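You operate a simulated robot arm through the tools that you are given. There is no shell and no other tool.

Carry out the task below with a simulated robot arm. There is one attempt and no reset: what you move stays moved.

## Task
Clean up after mixing: soap the sponge, wipe the tile, rinse the yellow brush and hang it up.
Fine: the low table's purple sponge, soap and DRY rack; rinse in the purple cup; sponge back in its corner; leave the other cups and brushes. What is to be rubbed or washed off counts as gone when no trace of it is left.

It is judged by the outcome, as a careful person would: the job done as asked, and still so three seconds after it is handed in. It fails if anything else is knocked over, pushed out of place, dropped, spilled or broken.

## Robot
A 7-joint arm with a two-finger parallel gripper, fixed in place. Base frame: the origin is at the foot of the arm, x ahead of it, y to its left, z up. Lengths are in mm, angles in degrees, forces in N, time in s.
Its first joint turns from -149.0 to 149.0 degrees. Payload 3.43 kg.
The TCP is the grasp point between the finger pads, 30 mm short of the fingertips. In the tool frame z runs along the fingers and y along their closing line. The gripper opens to 94 mm. The fingers are 28 mm wide and 10 mm thick; the gripper's body (50 by 96 mm) begins 55 mm behind the TCP.
Orientation is that of the tool frame in the base frame, as a unit quaternion [x, y, z, w]. With the fingers straight down and closing along the base's y, the tool's x points along the base's -x, its y along +y and its z along -z.

## Interface
- The arm moves only by the tool drive_tool. Its argument "steps" is one flat list of numbers, 7 for each row, row after row: the shift along the tool's x, y, z in mm, then the turn, a rotation vector about the tool's x, y, z in degrees, then the finger opening in mm, from 0 to 94. In form: [dx, dy, dz, rx, ry, rz, hand, dx, dy, dz, rx, ry, rz, hand, ...]. A call has 1 to 20 rows; each row is the pose to reach, as a shift and turn from the pose commanded when the call began, along the tool's axes at that moment. Rows are played at 5 a second. More than 50 mm and 8.6 degrees between two rows, or a gripper value outside its range, and nothing of the call is played. A pose out of reach is approached as far as the arm can. The call stops where the force on the tool passes 40 N (or 10 N more than at its start, if that is more) or the arm is blocked; 0.2 s more then pass. The fingers move at their own pace (about 45 mm/s each) and stop on an object; they squeeze with about 32 N. The grip force told is the motor's: it shows also when the fingers shut on nothing. Time passes only in rows, and 0.2 s behind the last, so rows that repeat a pose let the fingers close. The reply holds the time, the measured pose of the TCP, the force on the tool along the base axes, the opening and the grip force, in the units named above and with some noise, with the torque about the TCP (base axes, N m) and any sound that the robot's microphone picked up.
- Cameras (640 x 400 px; columns grow to the right, rows downward): "scene" is fixed at [218.4, -501.2, 1385.9]; the picture's right is [0.73, -0.68, 0.00], its down [-0.35, -0.37, -0.86] and it looks along [0.59, 0.63, -0.51] (base axes); focal length 358 px, centre (320, 200). "wrist" rides on the gripper at [76, 14, -103] in the tool frame; the picture's right is [-0.18, 0.98, 0.00], its down [-0.75, -0.14, -0.64] and it looks along [-0.63, -0.12, 0.77] (tool axes); focal length 243 px, centre (320, 200). There is no depth. A picture from a camera that has moved, and an enlarged one, comes with that camera's place and axes in the base frame and with its lens.
- camera(camera): a new picture of that camera. No time passes.
- close_up(camera, box): a new picture of the part [left, top, right, bottom] of that camera's present view, enlarged. No time passes.
- hand_in(): hands the job in; it is judged then, once.

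Nothing tells you positions but the pictures and the camera data. Unless the task says otherwise, let go and move clear before handing in.

The tools are called after "Request:" by a JSON object that holds its "fn" and its "kwargs". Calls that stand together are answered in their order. drive_tool: Moves the arm, as the interface text tells. Its arguments: {"type":"object","properties":{"steps":{"type":"array"}},"required":["steps"]} The other tools are called the same way: camera (camera) takes a picture; close_up (camera, box) takes an enlarged picture of a part of a camera's view; hand_in () hands the job in.

At the start:

```text
time: 0.0
tcp_pos: [637.4, 319.7, 1044.9]
tool_rot: [0.0, 1.0, 0.0, -0.001]
contact_force: [-0.6, -0.5, -0.1]
moment: [-0.02, 0.02, 0.01]
opening: 94.0
gripper_force: 0.1
```

scene: 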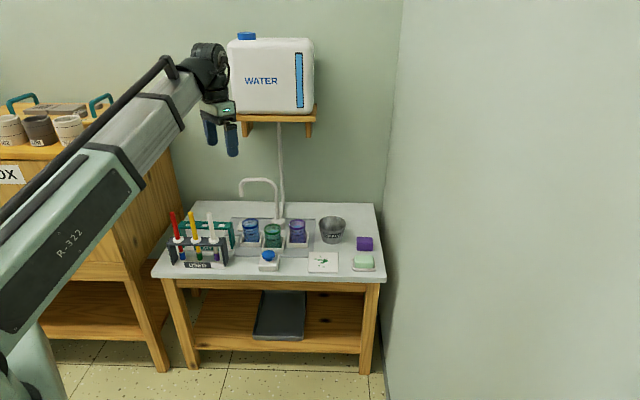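
wrist: 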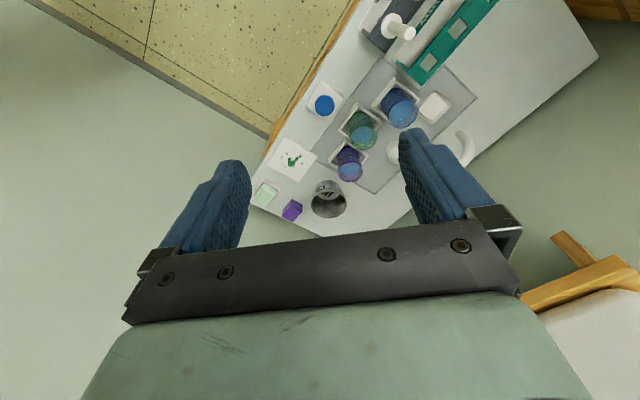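

I see a low table with brush rack, three cups, a tile with a green mark, a purple sponge and a soap. First I take enlarged pictures to locate everything.

Request:
{"fn": "close_up", "kwargs": {"camera": "scene", "box": [150, 170, 270, 290]}}

Request:
{"fn": "close_up", "kwargs": {"camera": "scene", "box": [260, 190, 400, 290]}}

Request:
{"fn": "close_up", "kwargs": {"camera": "wrist", "box": [240, 60, 480, 240]}}

Request:
{"fn": "close_up", "kwargs": {"camera": "wrist", "box": [330, 0, 630, 160]}}

```text
3.33 times, centred on (210, 230) of scene
camera zoom: at [218.4, -501.2, 1385.9], right [0.73, -0.68, 0.0], down [-0.35, -0.37, -0.86], along [0.59, 0.63, -0.51], focal length 1192 px, centre (687, 100)
```

zoom: 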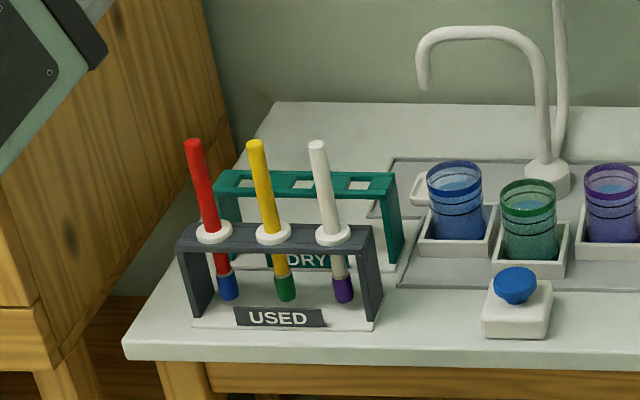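

```text
4.00 times, centred on (330, 240) of scene
camera zoom: at [218.4, -501.2, 1385.9], right [0.73, -0.68, 0.0], down [-0.35, -0.37, -0.86], along [0.59, 0.63, -0.51], focal length 1431 px, centre (280, 40)
```

zoom: 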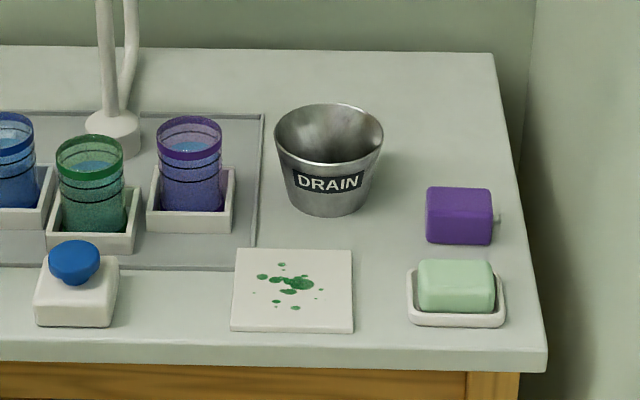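

```text
2.22 times, centred on (360, 150) of wrist
camera zoom: at [561.2, 335.4, 1148.0], right [0.18, 0.98, 0.0], down [0.75, -0.14, 0.64], along [0.63, -0.12, -0.77], focal length 539 px, centre (231, 311)
```

zoom: 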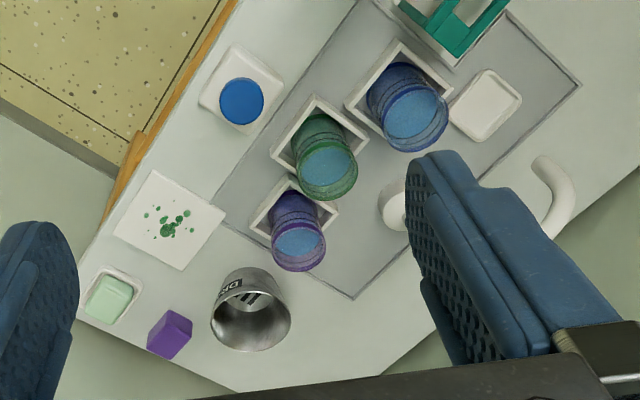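

```text
2.13 times, centred on (480, 80) of wrist
camera zoom: at [561.2, 335.4, 1148.0], right [0.18, 0.98, 0.0], down [0.75, -0.14, 0.64], along [0.63, -0.12, -0.77], focal length 518 px, centre (-21, 456)
```

zoom: 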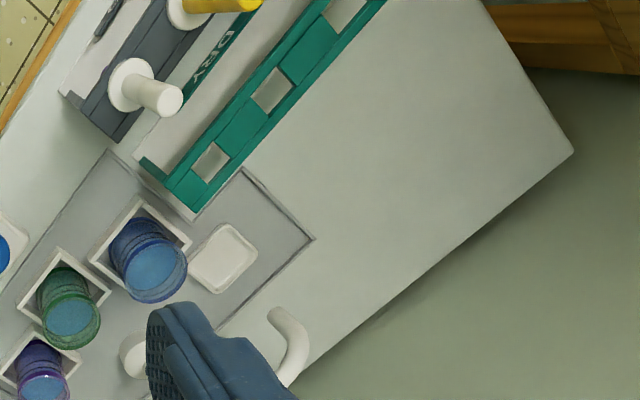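

The two views agree that the tile is near (885, 199, 558), and the table is turned about 45° in the base frame. I now bring the wrist above the table, turned to match the table, to measure the rest.

Request:
{"fn": "drive_tool", "kwargs": {"steps": [-2, -28, 32, 0, 0, -7.5, 94, -4, -56, 64, 0, 0, -15, 94, -6, -84, 96, 0, 0, -22.5, 94, -8, -112, 128, 0, 0, -30, 94, -10, -140, 160, 0, 0, -37.5, 94, -12, -168, 192, 0, 0, -45, 94]}}

Request:
{"fn": "camera", "kwargs": {"camera": "wrist"}}

```text
time: 1.4
tcp_pos: [647.8, 151.9, 853.2]
tool_rot: [-0.384, 0.923, 0.0, 0.0]
contact_force: [1.0, 0.5, 0.1]
moment: [-0.04, 0.01, -0.01]
opening: 94.2
gripper_force: 0.1
```

```text
taken
camera wrist: at [585.4, 108.5, 956.6], right [-0.57, 0.82, 0.0], down [0.63, 0.43, 0.64], along [0.53, 0.36, -0.77], focal length 243 px, centre (320, 200)
```

wrist: 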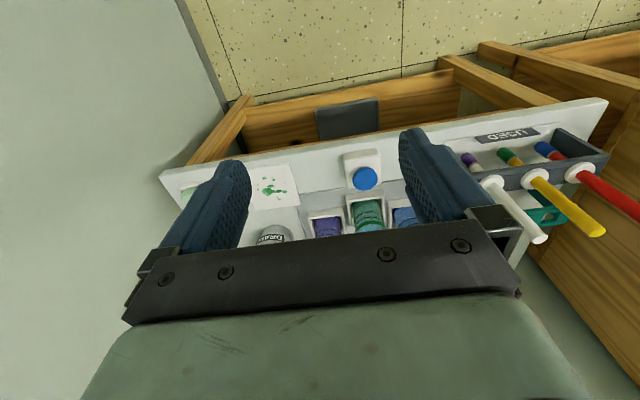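

The wrist picture is upside down relative to the table: near things appear at its top. I move forward and a bit higher to see the whole table top between camera and fingers.

Request:
{"fn": "drive_tool", "kwargs": {"steps": [-45, -1, -20, 0, 0, 0, 94, -85, -2, -40, 0, 0, 0, 94, -125, -3, -60, 0, 0, 0, 94]}}

Request:
{"fn": "camera", "kwargs": {"camera": "wrist"}}

```text
time: 2.2
tcp_pos: [740.2, 239.3, 913.6]
tool_rot: [-0.382, 0.924, 0.0, 0.0]
contact_force: [-0.2, -0.1, -0.8]
moment: [0.0, -0.05, 0.01]
opening: 94.1
gripper_force: 0.1
```

```text
taken
camera wrist: at [676.6, 195.8, 1016.9], right [-0.56, 0.83, 0.0], down [0.63, 0.43, 0.64], along [0.53, 0.36, -0.77], focal length 243 px, centre (320, 200)
```

wrist: 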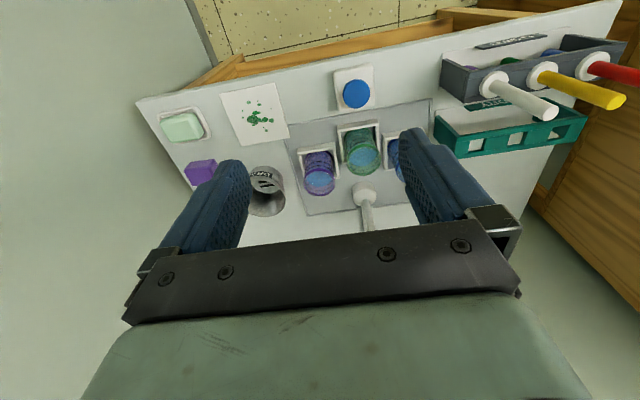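

Request:
{"fn": "close_up", "kwargs": {"camera": "wrist", "box": [130, 70, 290, 220]}}

Request:
{"fn": "close_up", "kwargs": {"camera": "wrist", "box": [280, 50, 430, 220]}}

Request:
{"fn": "close_up", "kwargs": {"camera": "wrist", "box": [420, 10, 640, 170]}}

Request:
{"fn": "close_up", "kwargs": {"camera": "scene", "box": [340, 225, 390, 280]}}

Request:
{"fn": "close_up", "kwargs": {"camera": "scene", "box": [225, 205, 315, 275]}}

Request:
{"fn": "close_up", "kwargs": {"camera": "scene", "box": [160, 200, 240, 275]}}

```text
2.67 times, centred on (210, 145) of wrist
camera zoom: at [676.6, 195.8, 1016.9], right [-0.56, 0.83, 0.0], down [0.63, 0.43, 0.64], along [0.53, 0.36, -0.77], focal length 647 px, centre (613, 347)
```

zoom: 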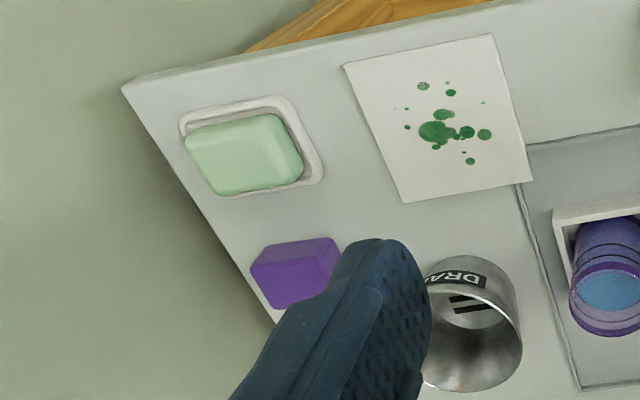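

```text
2.35 times, centred on (355, 135) of wrist
camera zoom: at [676.6, 195.8, 1016.9], right [-0.56, 0.83, 0.0], down [0.63, 0.43, 0.64], along [0.53, 0.36, -0.77], focal length 571 px, centre (238, 353)
```

zoom: 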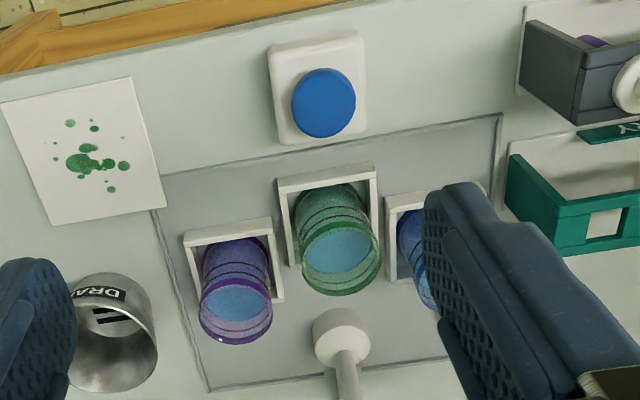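

```text
2.50 times, centred on (530, 90) of wrist
camera zoom: at [676.6, 195.8, 1016.9], right [-0.56, 0.83, 0.0], down [0.63, 0.43, 0.64], along [0.53, 0.36, -0.77], focal length 606 px, centre (-205, 475)
```

zoom: 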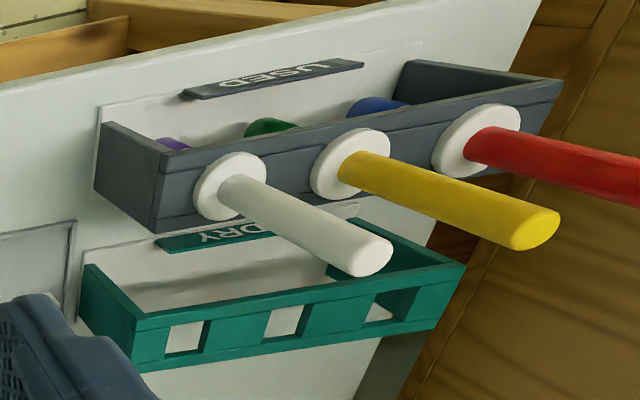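

```text
7.27 times, centred on (365, 252) of scene
camera zoom: at [218.4, -501.2, 1385.9], right [0.73, -0.68, 0.0], down [-0.35, -0.37, -0.86], along [0.59, 0.63, -0.51], focal length 2602 px, centre (-7, -182)
```

zoom: 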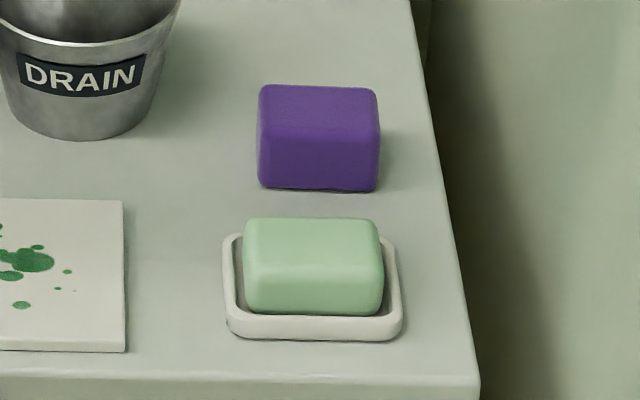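

```text
5.71 times, centred on (270, 240) of scene
camera zoom: at [218.4, -501.2, 1385.9], right [0.73, -0.68, 0.0], down [-0.35, -0.37, -0.86], along [0.59, 0.63, -0.51], focal length 2044 px, centre (606, -29)
```

zoom: 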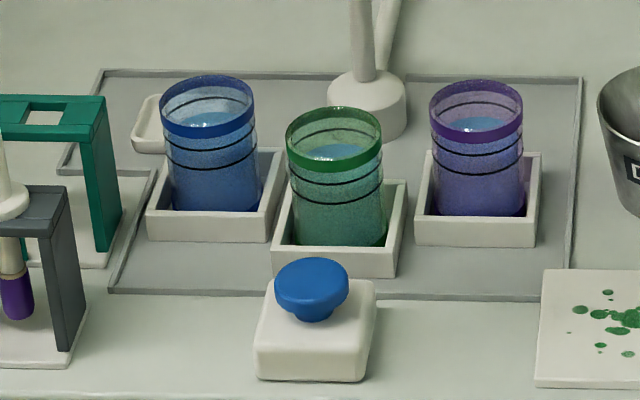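

```text
5.33 times, centred on (200, 238) of scene
camera zoom: at [218.4, -501.2, 1385.9], right [0.73, -0.68, 0.0], down [-0.35, -0.37, -0.86], along [0.59, 0.63, -0.51], focal length 1908 px, centre (960, 0)
```

zoom: 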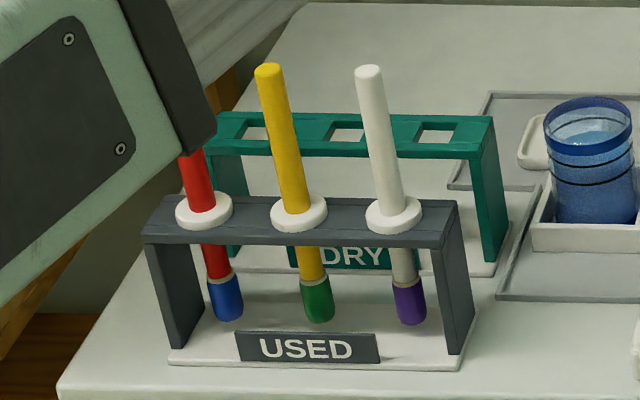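

Request:
{"fn": "close_up", "kwargs": {"camera": "wrist", "box": [175, 150, 225, 190]}}

Request:
{"fn": "close_up", "kwargs": {"camera": "scene", "box": [352, 230, 382, 255]}}

Request:
{"fn": "close_up", "kwargs": {"camera": "scene", "box": [0, 80, 120, 200]}}

```text
10.00 times, centred on (200, 170) of wrist
camera zoom: at [676.6, 195.8, 1016.9], right [-0.56, 0.83, 0.0], down [0.63, 0.43, 0.64], along [0.53, 0.36, -0.77], focal length 2426 px, centre (1520, 500)
```

zoom: 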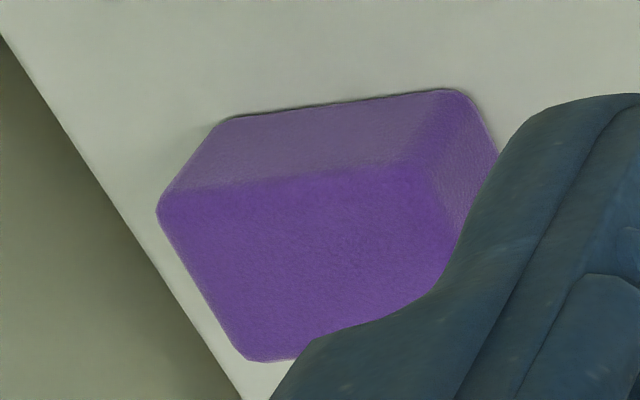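

```text
16.00 times, centred on (367, 242) of scene
camera zoom: at [218.4, -501.2, 1385.9], right [0.73, -0.68, 0.0], down [-0.35, -0.37, -0.86], along [0.59, 0.63, -0.51], focal length 5723 px, centre (-432, -480)
```

zoom: 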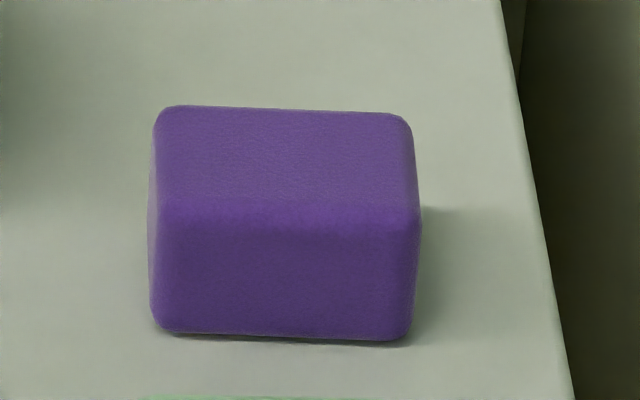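

```text
3.33 times, centred on (60, 140) of scene
camera zoom: at [218.4, -501.2, 1385.9], right [0.73, -0.68, 0.0], down [-0.35, -0.37, -0.86], along [0.59, 0.63, -0.51], focal length 1192 px, centre (1187, 400)
```

zoom: 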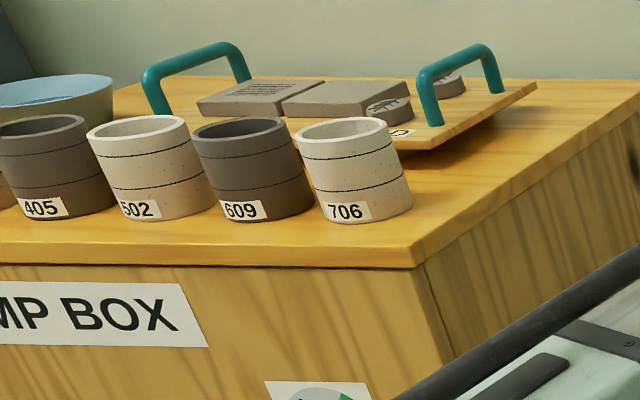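

The table top is at about z 553, the sponge near (1059, 155), soap near (974, 89), purple cup rim near (891, 343, 650), yellow brush collar near (571, 488, 657). The sponge is about 1070 mm out, so I approach it with the tool tilted outward along the table's depth, and first hover well above it.

Request:
{"fn": "drive_tool", "kwargs": {"steps": [-15.5, -28.5, 22, 0, -3.5, 0, 86, -31, -57, 44, 0, -7, 0, 86, -46.5, -85.5, 66, 0, -10.5, 0, 86, -62, -114, 88, 0, -14, 0, 86, -77.5, -142.5, 110, 0, -17.5, 0, 86, -93, -171, 132, 0, -21, 0, 86, -108.5, -199.5, 154, 0, -24.5, 0, 86, -124, -228, 176, 0, -28, 0, 86, -139.5, -256.5, 190, 0, -31.5, 0, 86, -155, -285, 200, 0, -35, 0, 86, -155, -285, 200, 0, -35, 0, 86]}}

Request:
{"fn": "camera", "kwargs": {"camera": "wrist"}}

Request:
{"fn": "camera", "kwargs": {"camera": "scene"}}

```text
time: 4.6
tcp_pos: [1052.5, 147.0, 713.2]
tool_rot: [-0.364, 0.881, 0.115, 0.279]
contact_force: [-0.2, 0.0, -1.5]
moment: [-0.02, 0.03, -0.01]
opening: 85.8
gripper_force: 0.1
```

```text
taken
camera wrist: at [956.1, 71.6, 753.4], right [-0.59, 0.8, 0.11], down [0.28, 0.08, 0.96], along [0.76, 0.59, -0.27], focal length 243 px, centre (320, 200)
```

wrist: 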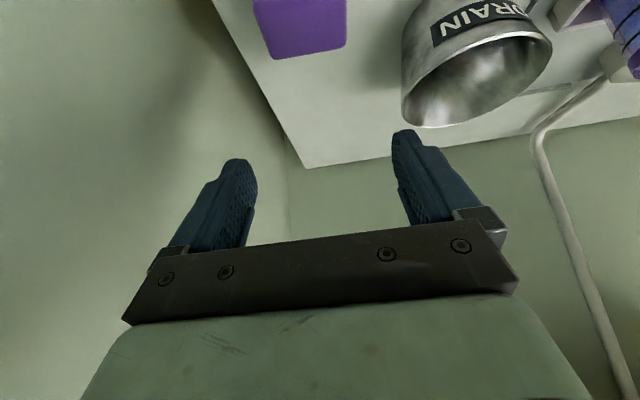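

```text
taken
```

scene: 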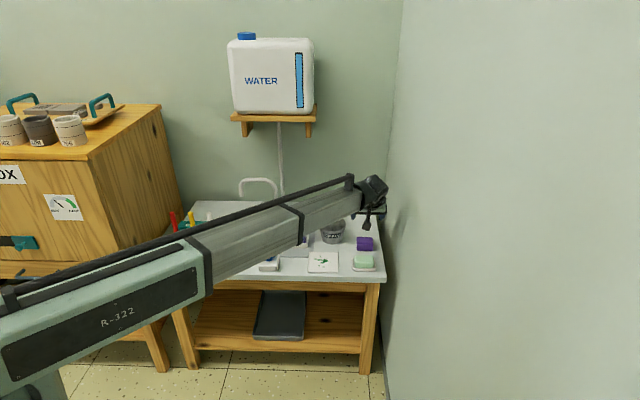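

The tilted pose reaches, and the sponge appears within about 2 mm of where I computed it. I lower straight down around the sponge with the fingers open.

Request:
{"fn": "drive_tool", "kwargs": {"steps": [20, 1, 28, 0, 0, 0, 86, 40, 1.5, 56, 0, 0, 0, 86, 56, 1.9, 78, 0, 0, 0, 86, 67.8, 1.9, 94.1, 0, 0, 0, 86, 67.8, 1.9, 94.1, 0, 0, 0, 86]}}

Request:
{"fn": "camera", "kwargs": {"camera": "wrist"}}

Request:
{"fn": "close_up", "kwargs": {"camera": "scene", "box": [330, 190, 400, 280]}}

```text
time: 5.8
tcp_pos: [1048.3, 145.6, 597.5]
tool_rot: [-0.364, 0.881, 0.115, 0.279]
contact_force: [0.3, -0.2, -0.9]
moment: [0.0, -0.01, -0.04]
opening: 86.1
gripper_force: 0.1
```

```text
taken
camera wrist: at [952.5, 70.8, 637.3], right [-0.59, 0.8, 0.11], down [0.28, 0.08, 0.96], along [0.76, 0.59, -0.27], focal length 243 px, centre (320, 200)
```

wrist: 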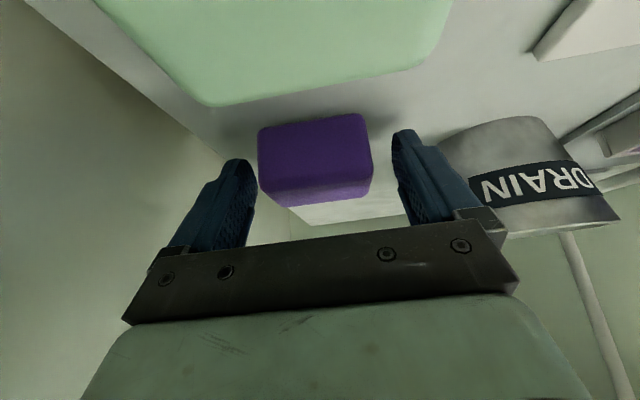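

```text
4.44 times, centred on (365, 235) of scene
camera zoom: at [218.4, -501.2, 1385.9], right [0.73, -0.68, 0.0], down [-0.35, -0.37, -0.86], along [0.59, 0.63, -0.51], focal length 1590 px, centre (120, 44)
```

zoom: 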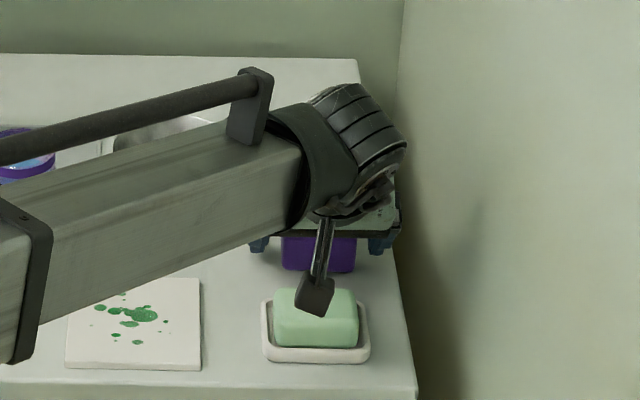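

The sponge sits centred between the fingers with clearance all round, and the camera block clears the soap. I close on the sponge.

Request:
{"fn": "drive_tool", "kwargs": {"steps": [0, 0, 0, 0, 0, 0, 60, 0, 0, 0, 0, 0, 0, 48, 0, 0, 0, 0, 0, 0, 48, 0, 0, 0, 0, 0, 0, 48]}}

Request:
{"fn": "camera", "kwargs": {"camera": "wrist"}}

```text
time: 6.8
tcp_pos: [1047.9, 145.2, 598.3]
tool_rot: [-0.365, 0.881, 0.115, 0.278]
contact_force: [0.4, 0.1, 0.0]
moment: [0.03, -0.01, -0.02]
opening: 62.6
gripper_force: 32.2
```

```text
taken
camera wrist: at [952.5, 70.9, 637.4], right [-0.59, 0.8, 0.11], down [0.28, 0.08, 0.96], along [0.76, 0.59, -0.27], focal length 243 px, centre (320, 200)
```

wrist: 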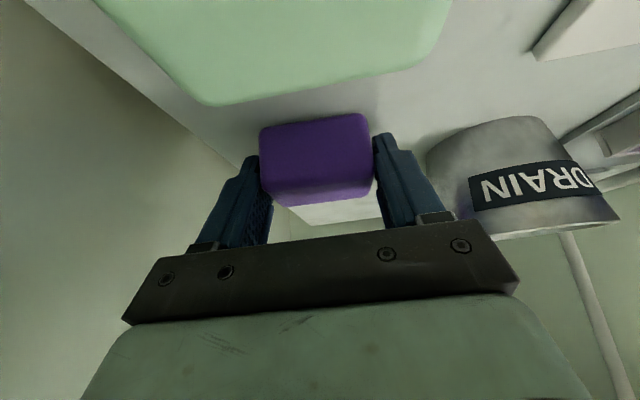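

Grip holds at 62.6 mm. I lift the sponge straight up.

Request:
{"fn": "drive_tool", "kwargs": {"steps": [-11.5, 0, -16.4, 0, 0, 0, 48, -28.8, 0, -40.9, 0, 0, 0, 48, -46, 0, -65.4, 0, 0, 0, 48, -46, 0, -65.4, 0, 0, 0, 48]}}

Request:
{"fn": "camera", "kwargs": {"camera": "wrist"}}

Request:
{"fn": "close_up", "kwargs": {"camera": "scene", "box": [330, 180, 400, 280]}}

```text
time: 7.8
tcp_pos: [1049.4, 146.4, 677.7]
tool_rot: [-0.365, 0.881, 0.115, 0.278]
contact_force: [0.0, -0.4, -0.4]
moment: [-0.03, -0.04, 0.03]
opening: 62.5
gripper_force: 32.0
```

```text
taken
camera wrist: at [953.0, 71.9, 717.8], right [-0.59, 0.8, 0.11], down [0.28, 0.08, 0.96], along [0.76, 0.59, -0.27], focal length 243 px, centre (320, 200)
```

wrist: 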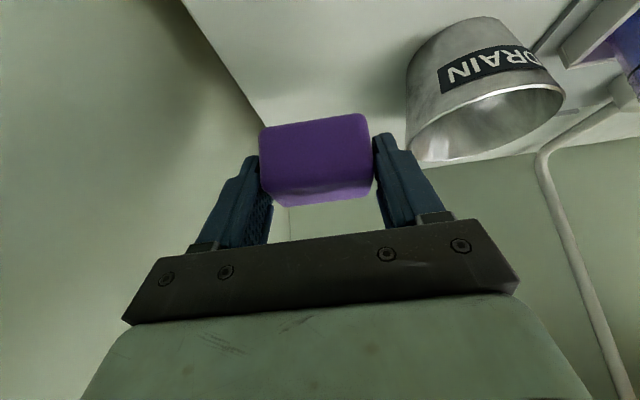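

```text
4.00 times, centred on (365, 230) of scene
camera zoom: at [218.4, -501.2, 1385.9], right [0.73, -0.68, 0.0], down [-0.35, -0.37, -0.86], along [0.59, 0.63, -0.51], focal length 1431 px, centre (140, 80)
```

zoom: 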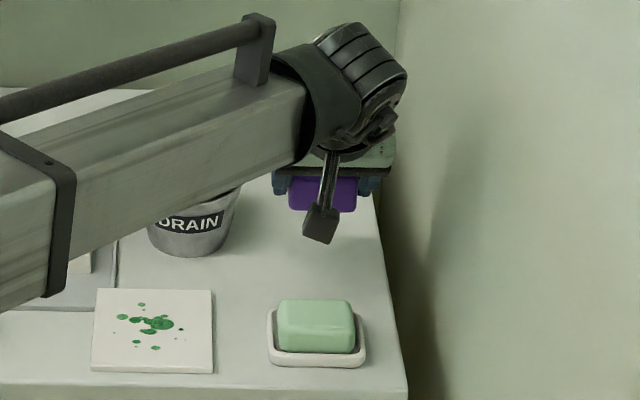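

The sponge is in hand, clear of everything. I carry it over the soap (centre about (973, 90), top about 592) and stop just above.

Request:
{"fn": "drive_tool", "kwargs": {"steps": [32.7, 4.8, -15.7, 0, 0, 0, 48, 65.4, 9.6, -31.4, 0, 0, 0, 48, 98.1, 14.3, -47, 0, 0, 0, 48, 98.1, 14.3, -47, 0, 0, 0, 48]}}

Request:
{"fn": "close_up", "kwargs": {"camera": "scene", "box": [320, 190, 400, 290]}}

Request:
{"fn": "camera", "kwargs": {"camera": "wrist"}}

```text
time: 8.8
tcp_pos: [963.3, 80.7, 659.8]
tool_rot: [-0.365, 0.881, 0.115, 0.278]
contact_force: [-0.3, 0.5, -0.8]
moment: [0.01, -0.01, 0.03]
opening: 62.5
gripper_force: 32.0
```

```text
4.00 times, centred on (360, 240) of scene
camera zoom: at [218.4, -501.2, 1385.9], right [0.73, -0.68, 0.0], down [-0.35, -0.37, -0.86], along [0.59, 0.63, -0.51], focal length 1431 px, centre (160, 40)
```

zoom: 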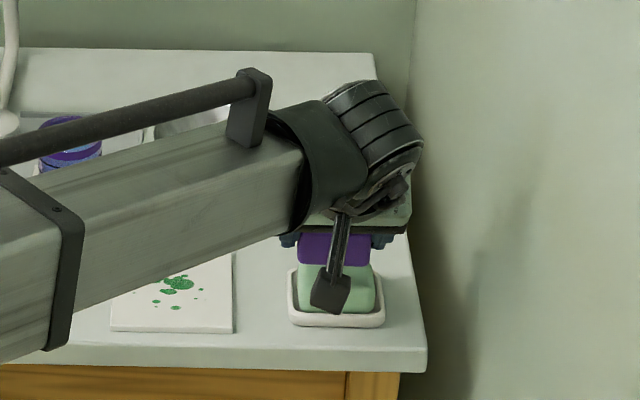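

```text
taken
camera wrist: at [866.2, 5.9, 700.1], right [-0.59, 0.8, 0.11], down [0.28, 0.08, 0.96], along [0.76, 0.59, -0.27], focal length 243 px, centre (320, 200)
```

wrist: 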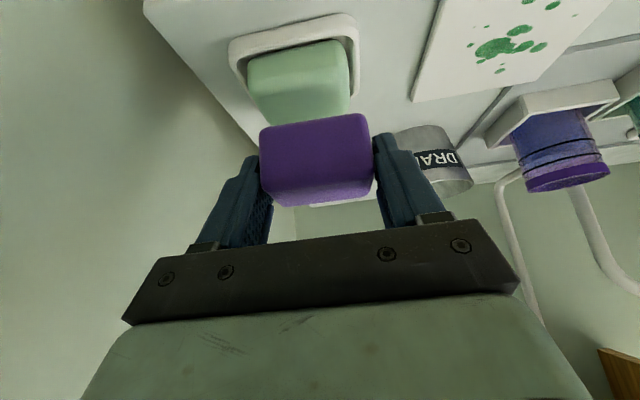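

Request:
{"fn": "drive_tool", "kwargs": {"steps": [5.8, 0, 8.2, 0, 0, 0, 48, 11.5, 0, 16.3, 0, 0, 0, 48, 12.7, 0, 18, 0, 0, 0, 48]}}

Request:
{"fn": "camera", "kwargs": {"camera": "wrist"}}

```text
time: 9.6
tcp_pos: [962.0, 80.2, 636.1]
tool_rot: [-0.365, 0.881, 0.115, 0.278]
contact_force: [-0.6, 0.6, 0.8]
moment: [-0.02, 0.02, 0.02]
opening: 62.4
gripper_force: 31.8
```

```text
taken
camera wrist: at [866.7, 6.2, 677.8], right [-0.59, 0.8, 0.11], down [0.28, 0.08, 0.96], along [0.76, 0.59, -0.27], focal length 243 px, centre (320, 200)
```

wrist: 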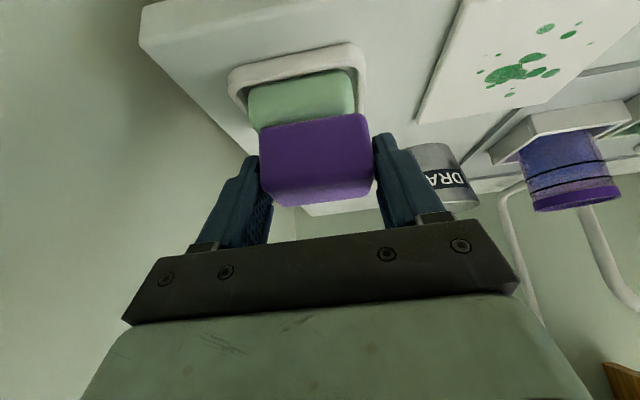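

Request:
{"fn": "drive_tool", "kwargs": {"steps": [0.6, 0, 0.8, 0, 0, 0, 48, 1.2, 0, 1.6, 0, 0, 0, 48, 1.7, 0, 2.5, 0, 0, 0, 48, 2.3, 0, 3.3, 0, 0, 0, 48]}}

```text
time: 10.6
tcp_pos: [962.2, 81.0, 632.0]
tool_rot: [-0.365, 0.881, 0.115, 0.278]
contact_force: [-0.4, 0.5, -0.5]
moment: [-0.01, -0.02, -0.01]
opening: 62.8
gripper_force: 31.6
```

Request:
{"fn": "drive_tool", "kwargs": {"steps": [0.6, 0, 0.8, 0, 0, 0, 48, 1.2, 0, 1.6, 0, 0, 0, 48, 1.7, 0, 2.5, 0, 0, 0, 48, 2.3, 0, 3.3, 0, 0, 0, 48]}}

Request:
{"fn": "camera", "kwargs": {"camera": "wrist"}}

```text
time: 11.6
tcp_pos: [962.8, 80.7, 630.5]
tool_rot: [-0.365, 0.88, 0.115, 0.28]
contact_force: [-0.7, 0.3, 23.3]
moment: [0.17, 0.0, -0.01]
opening: 62.5
gripper_force: 31.7
```

```text
taken
camera wrist: at [866.4, 6.5, 671.3], right [-0.59, 0.8, 0.1], down [0.27, 0.07, 0.96], along [0.76, 0.59, -0.26], focal length 243 px, centre (320, 200)
```

wrist: 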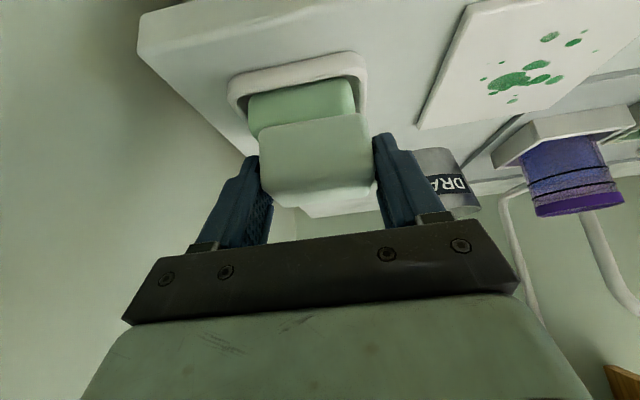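

The sponge touched the soap with about 23 N and has turned soap-coloured all over, so it is soaped. I lift and check.

Request:
{"fn": "drive_tool", "kwargs": {"steps": [-5.8, 0, -8.2, 0, 0, 0, 48, -14.4, 0, -20.4, 0, 0, 0, 48, -25.9, 0, -36.8, 0, 0, 0, 48, -25.9, 0, -36.8, 0, 0, 0, 48]}}

Request:
{"fn": "camera", "kwargs": {"camera": "wrist"}}

Request:
{"fn": "close_up", "kwargs": {"camera": "scene", "box": [320, 190, 400, 290]}}

```text
time: 12.6
tcp_pos: [962.3, 81.2, 674.2]
tool_rot: [-0.365, 0.881, 0.115, 0.277]
contact_force: [0.2, -1.3, -0.7]
moment: [0.01, -0.02, 0.0]
opening: 62.7
gripper_force: 32.2
```

```text
taken
camera wrist: at [866.6, 7.0, 714.8], right [-0.59, 0.8, 0.11], down [0.28, 0.08, 0.96], along [0.76, 0.59, -0.27], focal length 243 px, centre (320, 200)
```

wrist: 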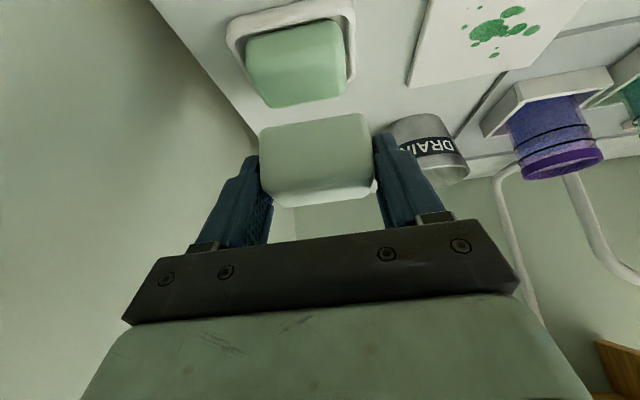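

```text
4.00 times, centred on (360, 240) of scene
camera zoom: at [218.4, -501.2, 1385.9], right [0.73, -0.68, 0.0], down [-0.35, -0.37, -0.86], along [0.59, 0.63, -0.51], focal length 1431 px, centre (160, 40)
```

zoom: 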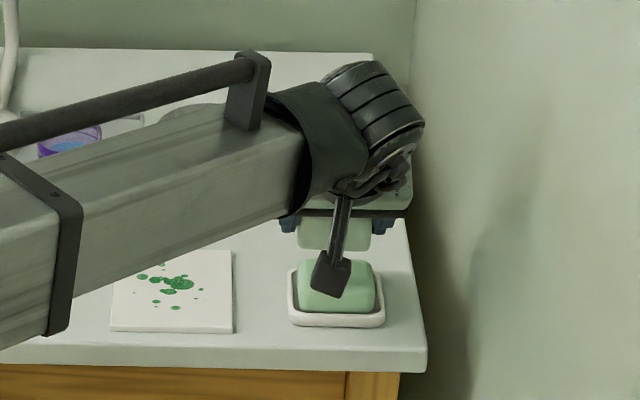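

Sponge is fully soaped and the soap is undisturbed. I carry the sponge over the tile centre, about (890, 195).

Request:
{"fn": "drive_tool", "kwargs": {"steps": [-4.2, 43.9, 2.9, 0, 0, 0, 48, -8.4, 87.7, 5.9, 0, 0, 0, 48, -12.6, 131.6, 8.8, 0, 0, 0, 48, -12.6, 131.6, 8.8, 0, 0, 0, 48]}}

Request:
{"fn": "camera", "kwargs": {"camera": "wrist"}}

Request:
{"fn": "close_up", "kwargs": {"camera": "scene", "box": [270, 190, 370, 290]}}

```text
time: 13.6
tcp_pos: [880.7, 186.3, 674.6]
tool_rot: [-0.365, 0.881, 0.115, 0.278]
contact_force: [0.4, 0.0, 0.1]
moment: [-0.02, 0.0, -0.02]
opening: 62.7
gripper_force: 32.3
```

```text
taken
camera wrist: at [783.8, 110.9, 714.7], right [-0.59, 0.8, 0.11], down [0.28, 0.08, 0.96], along [0.76, 0.59, -0.27], focal length 243 px, centre (320, 200)
```

wrist: 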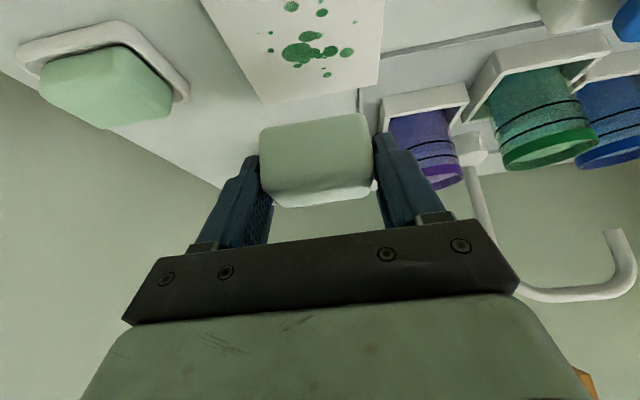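

```text
4.00 times, centred on (320, 240) of scene
camera zoom: at [218.4, -501.2, 1385.9], right [0.73, -0.68, 0.0], down [-0.35, -0.37, -0.86], along [0.59, 0.63, -0.51], focal length 1431 px, centre (320, 40)
```

zoom: 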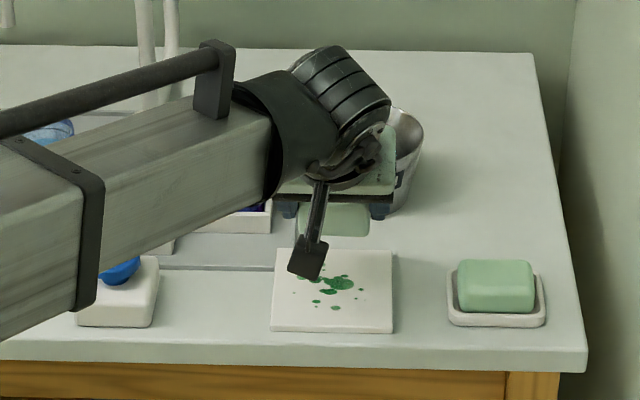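

The tile matches my estimate. I lower the sponge to just above it, then feel for contact in small steps.

Request:
{"fn": "drive_tool", "kwargs": {"steps": [17, 0, 24, 0, 0, 0, 48, 30, 0, 42.6, 0, 0, 0, 48, 37.2, 0, 52.8, 0, 0, 0, 48, 37.2, 0, 52.8, 0, 0, 0, 48]}}

```text
time: 14.6
tcp_pos: [879.8, 184.6, 608.9]
tool_rot: [-0.365, 0.881, 0.114, 0.278]
contact_force: [-0.8, 1.0, 0.0]
moment: [0.02, 0.02, -0.02]
opening: 62.5
gripper_force: 31.9
```

Request:
{"fn": "drive_tool", "kwargs": {"steps": [0.6, 0, 0.8, 0, 0, 0, 48, 1.2, 0, 1.6, 0, 0, 0, 48, 1.7, 0, 2.5, 0, 0, 0, 48, 2.3, 0, 3.3, 0, 0, 0, 48]}}

```text
time: 15.6
tcp_pos: [879.5, 184.3, 606.0]
tool_rot: [-0.365, 0.881, 0.115, 0.278]
contact_force: [0.3, 0.1, -0.4]
moment: [0.03, 0.02, 0.01]
opening: 62.6
gripper_force: 31.9
```

Request:
{"fn": "drive_tool", "kwargs": {"steps": [0.6, 0, 0.8, 0, 0, 0, 48, 1.2, 0, 1.6, 0, 0, 0, 48, 1.7, 0, 2.5, 0, 0, 0, 48]}}

```text
time: 16.4
tcp_pos: [879.7, 185.5, 604.9]
tool_rot: [-0.364, 0.881, 0.115, 0.279]
contact_force: [-1.1, 0.4, 19.3]
moment: [0.14, 0.13, 0.02]
opening: 62.4
gripper_force: 32.0
```

Contact with about 19 N. I make a first short stroke toward the table front and check that the tile stays put.

Request:
{"fn": "drive_tool", "kwargs": {"steps": [8.2, 0, -5.8, 0, 0, 0, 48, 16.3, 0, -11.5, 0, 0, 0, 48, 24.5, 0, -17.3, 0, 0, 0, 48]}}

Request:
{"fn": "camera", "kwargs": {"camera": "wrist"}}

Request:
{"fn": "close_up", "kwargs": {"camera": "scene", "box": [270, 190, 370, 290]}}

```text
time: 17.2
tcp_pos: [859.3, 164.2, 604.4]
tool_rot: [-0.365, 0.881, 0.115, 0.279]
contact_force: [13.3, 11.8, 25.7]
moment: [0.35, -0.19, -0.02]
opening: 62.7
gripper_force: 31.7
```

```text
taken
camera wrist: at [763.5, 88.7, 644.4], right [-0.59, 0.8, 0.11], down [0.27, 0.07, 0.96], along [0.76, 0.59, -0.26], focal length 243 px, centre (320, 200)
```

wrist: 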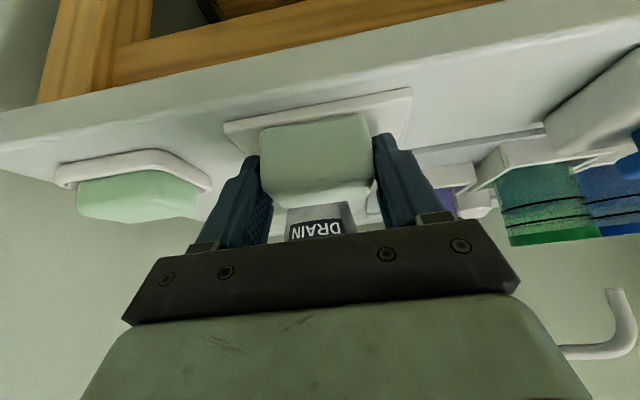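

```text
4.00 times, centred on (320, 240) of scene
camera zoom: at [218.4, -501.2, 1385.9], right [0.73, -0.68, 0.0], down [-0.35, -0.37, -0.86], along [0.59, 0.63, -0.51], focal length 1431 px, centre (320, 40)
```

zoom: 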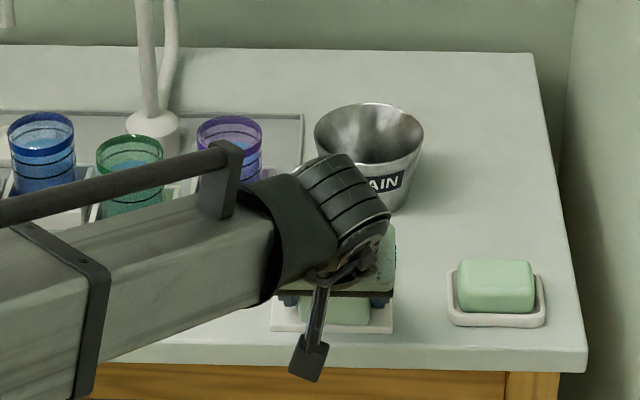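

The tile did not move; friction is about 18 N. I ease the pressure slightly and continue with the left-hand strip of the tile.

Request:
{"fn": "drive_tool", "kwargs": {"steps": [-0.4, 10, -0.6, 0, 0, 0, 48, -0.4, 20, -0.6, 0, 0, 0, 48, -12.7, 20, 8.1, 0, 0, 0, 48, -24.9, 20, 16.7, 0, 0, 0, 48, -37.2, 20, 25.3, 0, 0, 0, 48, -49.4, 20, 33.9, 0, 0, 0, 48]}}

Request:
{"fn": "camera", "kwargs": {"camera": "wrist"}}

Request:
{"fn": "close_up", "kwargs": {"camera": "scene", "box": [270, 190, 370, 290]}}

```text
time: 18.6
tcp_pos: [889.5, 220.7, 603.5]
tool_rot: [-0.364, 0.881, 0.115, 0.278]
contact_force: [-7.4, -6.3, 13.6]
moment: [-0.15, 0.11, 0.02]
opening: 62.6
gripper_force: 32.0
```

```text
taken
camera wrist: at [792.5, 145.7, 644.1], right [-0.59, 0.8, 0.11], down [0.28, 0.08, 0.96], along [0.76, 0.59, -0.27], focal length 243 px, centre (320, 200)
```

wrist: 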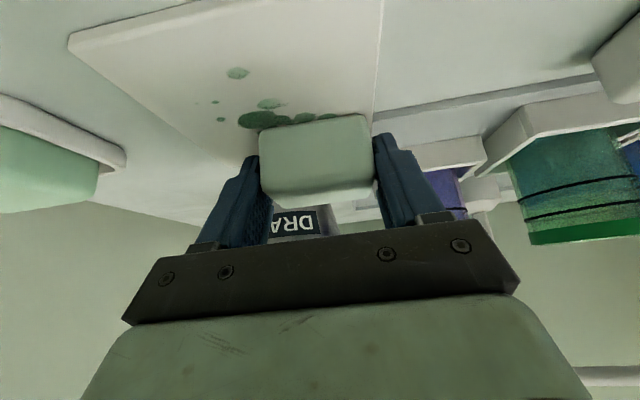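

```text
4.00 times, centred on (320, 240) of scene
camera zoom: at [218.4, -501.2, 1385.9], right [0.73, -0.68, 0.0], down [-0.35, -0.37, -0.86], along [0.59, 0.63, -0.51], focal length 1431 px, centre (320, 40)
```

zoom: 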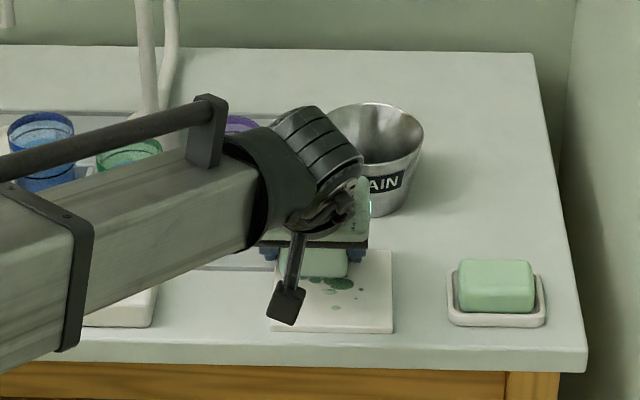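

The stain is fading and the tile is still in place. I continue with a full pass of strokes over the whole tile.

Request:
{"fn": "drive_tool", "kwargs": {"steps": [12.3, 0, -8.6, 0, 0, 0, 48, 24.5, 0, -17.3, 0, 0, 0, 48, 36.8, 0, -25.9, 0, 0, 0, 48, 49, 0, -34.5, 0, 0, 0, 48, 49, -10, -34.5, 0, 0, 0, 48, 49, -20, -34.5, 0, 0, 0, 48, 36.8, -20, -25.9, 0, 0, 0, 48, 24.5, -20, -17.3, 0, 0, 0, 48, 12.3, -20, -8.6, 0, 0, 0, 48, 0, -20, 0, 0, 0, 0, 48, 0, -30, 0, 0, 0, 0, 48, 0, -40, 0, 0, 0, 0, 48, 12.3, -40, -8.6, 0, 0, 0, 48, 24.5, -40, -17.3, 0, 0, 0, 48, 36.8, -40, -25.9, 0, 0, 0, 48, 49, -40, -34.5, 0, 0, 0, 48, 49, -30, -34.5, 0, 0, 0, 48, 36.8, -30, -25.9, 0, 0, 0, 48, 24.5, -30, -17.3, 0, 0, 0, 48, 12.3, -30, -8.6, 0, 0, 0, 48]}}

Request:
{"fn": "camera", "kwargs": {"camera": "wrist"}}

Request:
{"fn": "close_up", "kwargs": {"camera": "scene", "box": [270, 190, 370, 290]}}

```text
time: 22.8
tcp_pos: [898.0, 189.1, 602.7]
tool_rot: [-0.366, 0.881, 0.117, 0.278]
contact_force: [-5.6, -4.3, 9.2]
moment: [-0.06, 0.15, 0.01]
opening: 62.6
gripper_force: 32.3
```

```text
taken
camera wrist: at [801.9, 114.6, 643.8], right [-0.59, 0.8, 0.11], down [0.28, 0.08, 0.96], along [0.76, 0.59, -0.27], focal length 243 px, centre (320, 200)
```

wrist: 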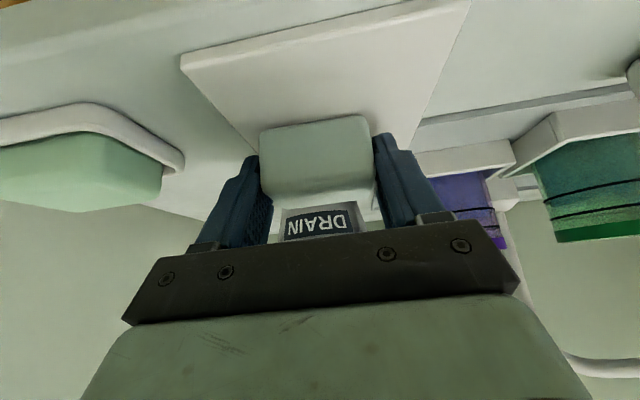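

```text
4.00 times, centred on (320, 240) of scene
camera zoom: at [218.4, -501.2, 1385.9], right [0.73, -0.68, 0.0], down [-0.35, -0.37, -0.86], along [0.59, 0.63, -0.51], focal length 1431 px, centre (320, 40)
```

zoom: 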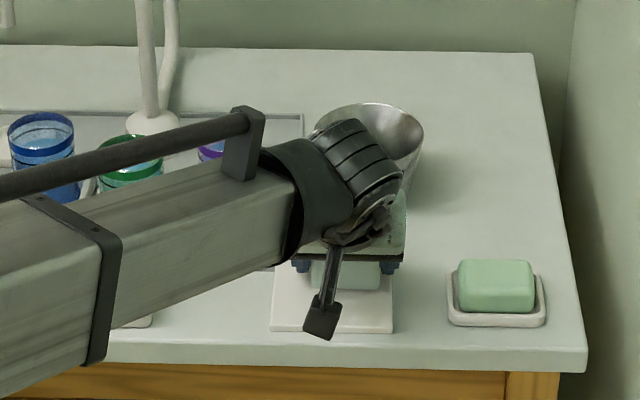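

It already looks clean; I make a second, crosswise pass so that no faint trace remains.

Request:
{"fn": "drive_tool", "kwargs": {"steps": [-10.3, -15, 7.9, 0, 0, 0, 48, -10.3, 2, 7.9, 0, 0, 0, 48, -10.3, 18, 7.9, 0, 0, 0, 48, -10.3, 35, 7.9, 0, 0, 0, 48, 4.4, 35, -2.5, 0, 0, 0, 48, 4.4, 18, -2.5, 0, 0, 0, 48, 4.4, 2, -2.5, 0, 0, 0, 48, 4.4, -15, -2.5, 0, 0, 0, 48, 19.1, -15, -12.8, 0, 0, 0, 48, 19.1, 2, -12.8, 0, 0, 0, 48, 19.1, 18, -12.8, 0, 0, 0, 48, 19.1, 35, -12.8, 0, 0, 0, 48, 33.8, 35, -23.2, 0, 0, 0, 48, 33.8, 18, -23.2, 0, 0, 0, 48, 33.8, 2, -23.2, 0, 0, 0, 48, 33.8, -15, -23.2, 0, 0, 0, 48, 12.6, 0, -8.2, 0, 0, 0, 48, 12.6, 20, -8.2, 0, 0, 0, 48, 12.6, 10, -8.2, 0, 0, 0, 48]}}

```text
time: 26.8
tcp_pos: [878.8, 186.5, 601.3]
tool_rot: [-0.365, 0.881, 0.115, 0.278]
contact_force: [-4.4, 4.6, 8.1]
moment: [0.07, -0.03, 0.02]
opening: 62.4
gripper_force: 31.7
```

Request:
{"fn": "drive_tool", "kwargs": {"steps": [-11.5, 0, -16.4, 0, 0, 0, 48, -28.8, 0, -40.9, 0, 0, 0, 48, -46, 0, -65.4, 0, 0, 0, 48, -46, 0, -65.4, 0, 0, 0, 48]}}

Request:
{"fn": "camera", "kwargs": {"camera": "wrist"}}

Request:
{"fn": "close_up", "kwargs": {"camera": "scene", "box": [290, 225, 350, 285]}}

```text
time: 27.8
tcp_pos: [880.4, 186.3, 683.0]
tool_rot: [-0.364, 0.881, 0.115, 0.278]
contact_force: [0.4, -0.6, 1.3]
moment: [0.03, 0.01, 0.01]
opening: 62.9
gripper_force: 32.0
```

```text
taken
camera wrist: at [784.7, 110.7, 723.7], right [-0.59, 0.8, 0.11], down [0.28, 0.08, 0.96], along [0.76, 0.59, -0.27], focal length 243 px, centre (320, 200)
```

wrist: 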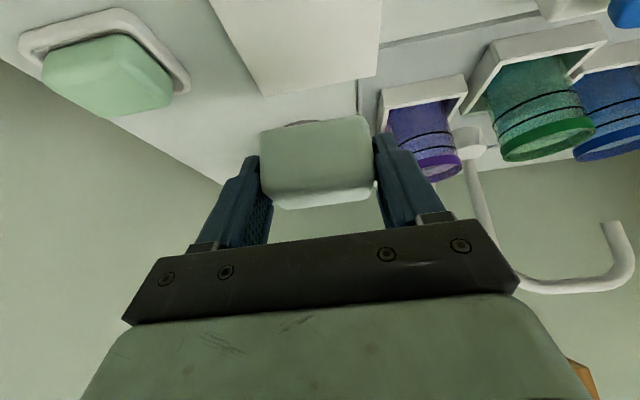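

```text
6.67 times, centred on (320, 255) of scene
camera zoom: at [218.4, -501.2, 1385.9], right [0.73, -0.68, 0.0], down [-0.35, -0.37, -0.86], along [0.59, 0.63, -0.51], focal length 2385 px, centre (320, -167)
```

zoom: 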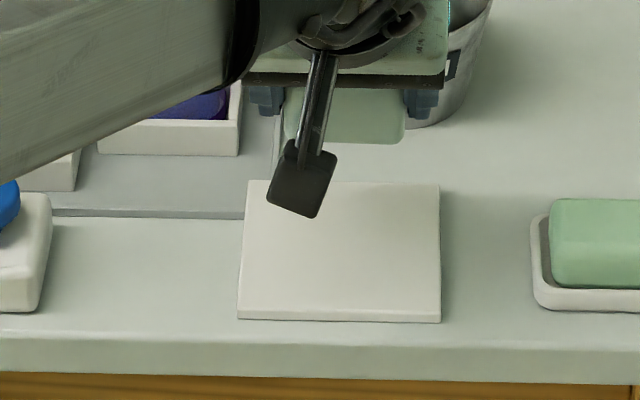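

Request:
{"fn": "close_up", "kwargs": {"camera": "wrist", "box": [205, 0, 395, 110]}}

Request:
{"fn": "close_up", "kwargs": {"camera": "scene", "box": [303, 245, 343, 280]}}

```text
3.37 times, centred on (300, 55) of wrist
camera zoom: at [784.7, 110.7, 723.7], right [-0.59, 0.8, 0.11], down [0.28, 0.08, 0.96], along [0.76, 0.59, -0.27], focal length 817 px, centre (387, 688)
```

zoom: 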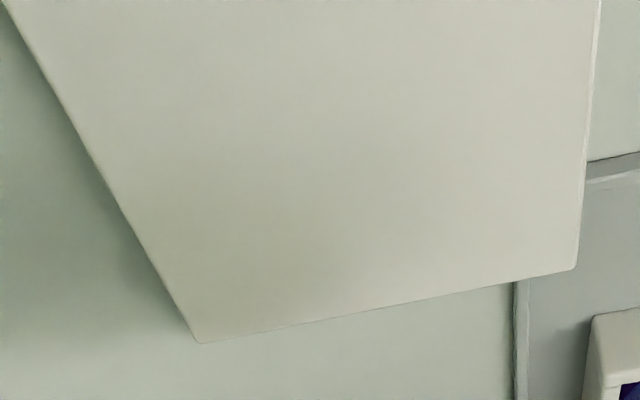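

```text
11.43 times, centred on (323, 262) of scene
camera zoom: at [218.4, -501.2, 1385.9], right [0.73, -0.68, 0.0], down [-0.35, -0.37, -0.86], along [0.59, 0.63, -0.51], focal length 4088 px, centre (286, -514)
```

zoom: 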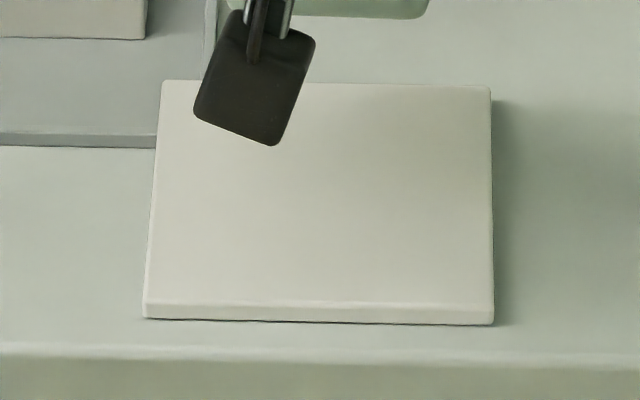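

The tile is spotless and unmoved. I carry the sponge back over its corner at the height of the lift.

Request:
{"fn": "drive_tool", "kwargs": {"steps": [-18.4, -36.8, 13, 0, 0, 0, 48, -36.8, -73.6, 25.9, 0, 0, 0, 48, -55.1, -110.4, 38.9, 0, 0, 0, 48, -73.5, -147.2, 51.8, 0, 0, 0, 48, -73.5, -147.2, 51.8, 0, 0, 0, 48]}}

Request:
{"fn": "camera", "kwargs": {"camera": "wrist"}}

Request:
{"fn": "close_up", "kwargs": {"camera": "scene", "box": [320, 190, 400, 290]}}

```text
time: 29.0
tcp_pos: [1048.1, 146.3, 682.7]
tool_rot: [-0.364, 0.882, 0.115, 0.277]
contact_force: [-0.1, -0.1, -0.4]
moment: [0.03, 0.03, -0.02]
opening: 62.7
gripper_force: 32.1
```

```text
taken
camera wrist: at [952.3, 70.9, 723.2], right [-0.59, 0.8, 0.11], down [0.28, 0.08, 0.96], along [0.76, 0.59, -0.27], focal length 243 px, centre (320, 200)
```

wrist: 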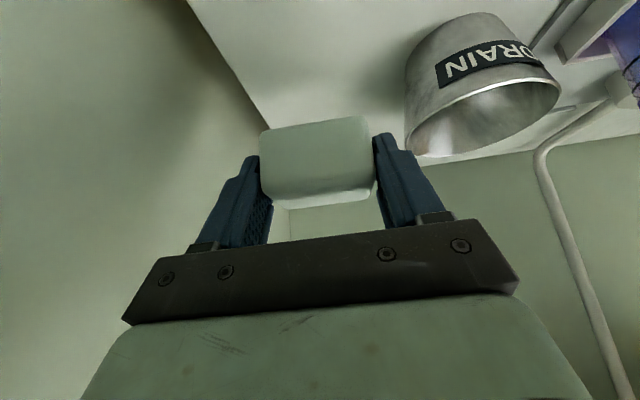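

```text
4.00 times, centred on (360, 240) of scene
camera zoom: at [218.4, -501.2, 1385.9], right [0.73, -0.68, 0.0], down [-0.35, -0.37, -0.86], along [0.59, 0.63, -0.51], focal length 1431 px, centre (160, 40)
```

zoom: 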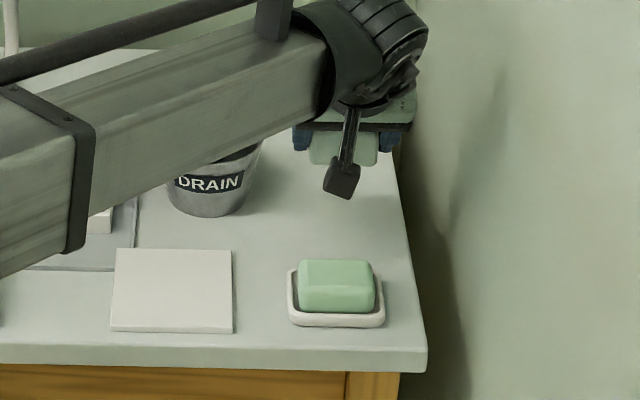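

Request:
{"fn": "drive_tool", "kwargs": {"steps": [16, 0, 22.7, 0, 0, 0, 48, 32, 0, 45.4, 0, 0, 0, 48, 42, 0, 59.7, 0, 0, 0, 48, 46.4, 0, 66, 0, 0, 0, 48, 46.4, 0, 66, 0, 0, 0, 48]}}

Request:
{"fn": "drive_tool", "kwargs": {"steps": [0.6, 0, 0.8, 0, 0, 0, 48, 1.2, 0, 1.6, 0, 0, 0, 48, 1.7, 0, 2.5, 0, 0, 0, 48, 2.0, 0, 2.9, 0, 0, 0, 48]}}

```text
time: 30.2
tcp_pos: [1048.2, 144.2, 601.5]
tool_rot: [-0.365, 0.881, 0.115, 0.277]
contact_force: [0.2, 0.2, 0.0]
moment: [0.01, -0.03, 0.02]
opening: 62.2
gripper_force: 32.2
```

```text
time: 31.2
tcp_pos: [1047.3, 144.4, 598.6]
tool_rot: [-0.365, 0.881, 0.115, 0.279]
contact_force: [0.0, -1.1, 0.0]
moment: [-0.06, 0.0, 0.02]
opening: 63.0
gripper_force: 32.3
```

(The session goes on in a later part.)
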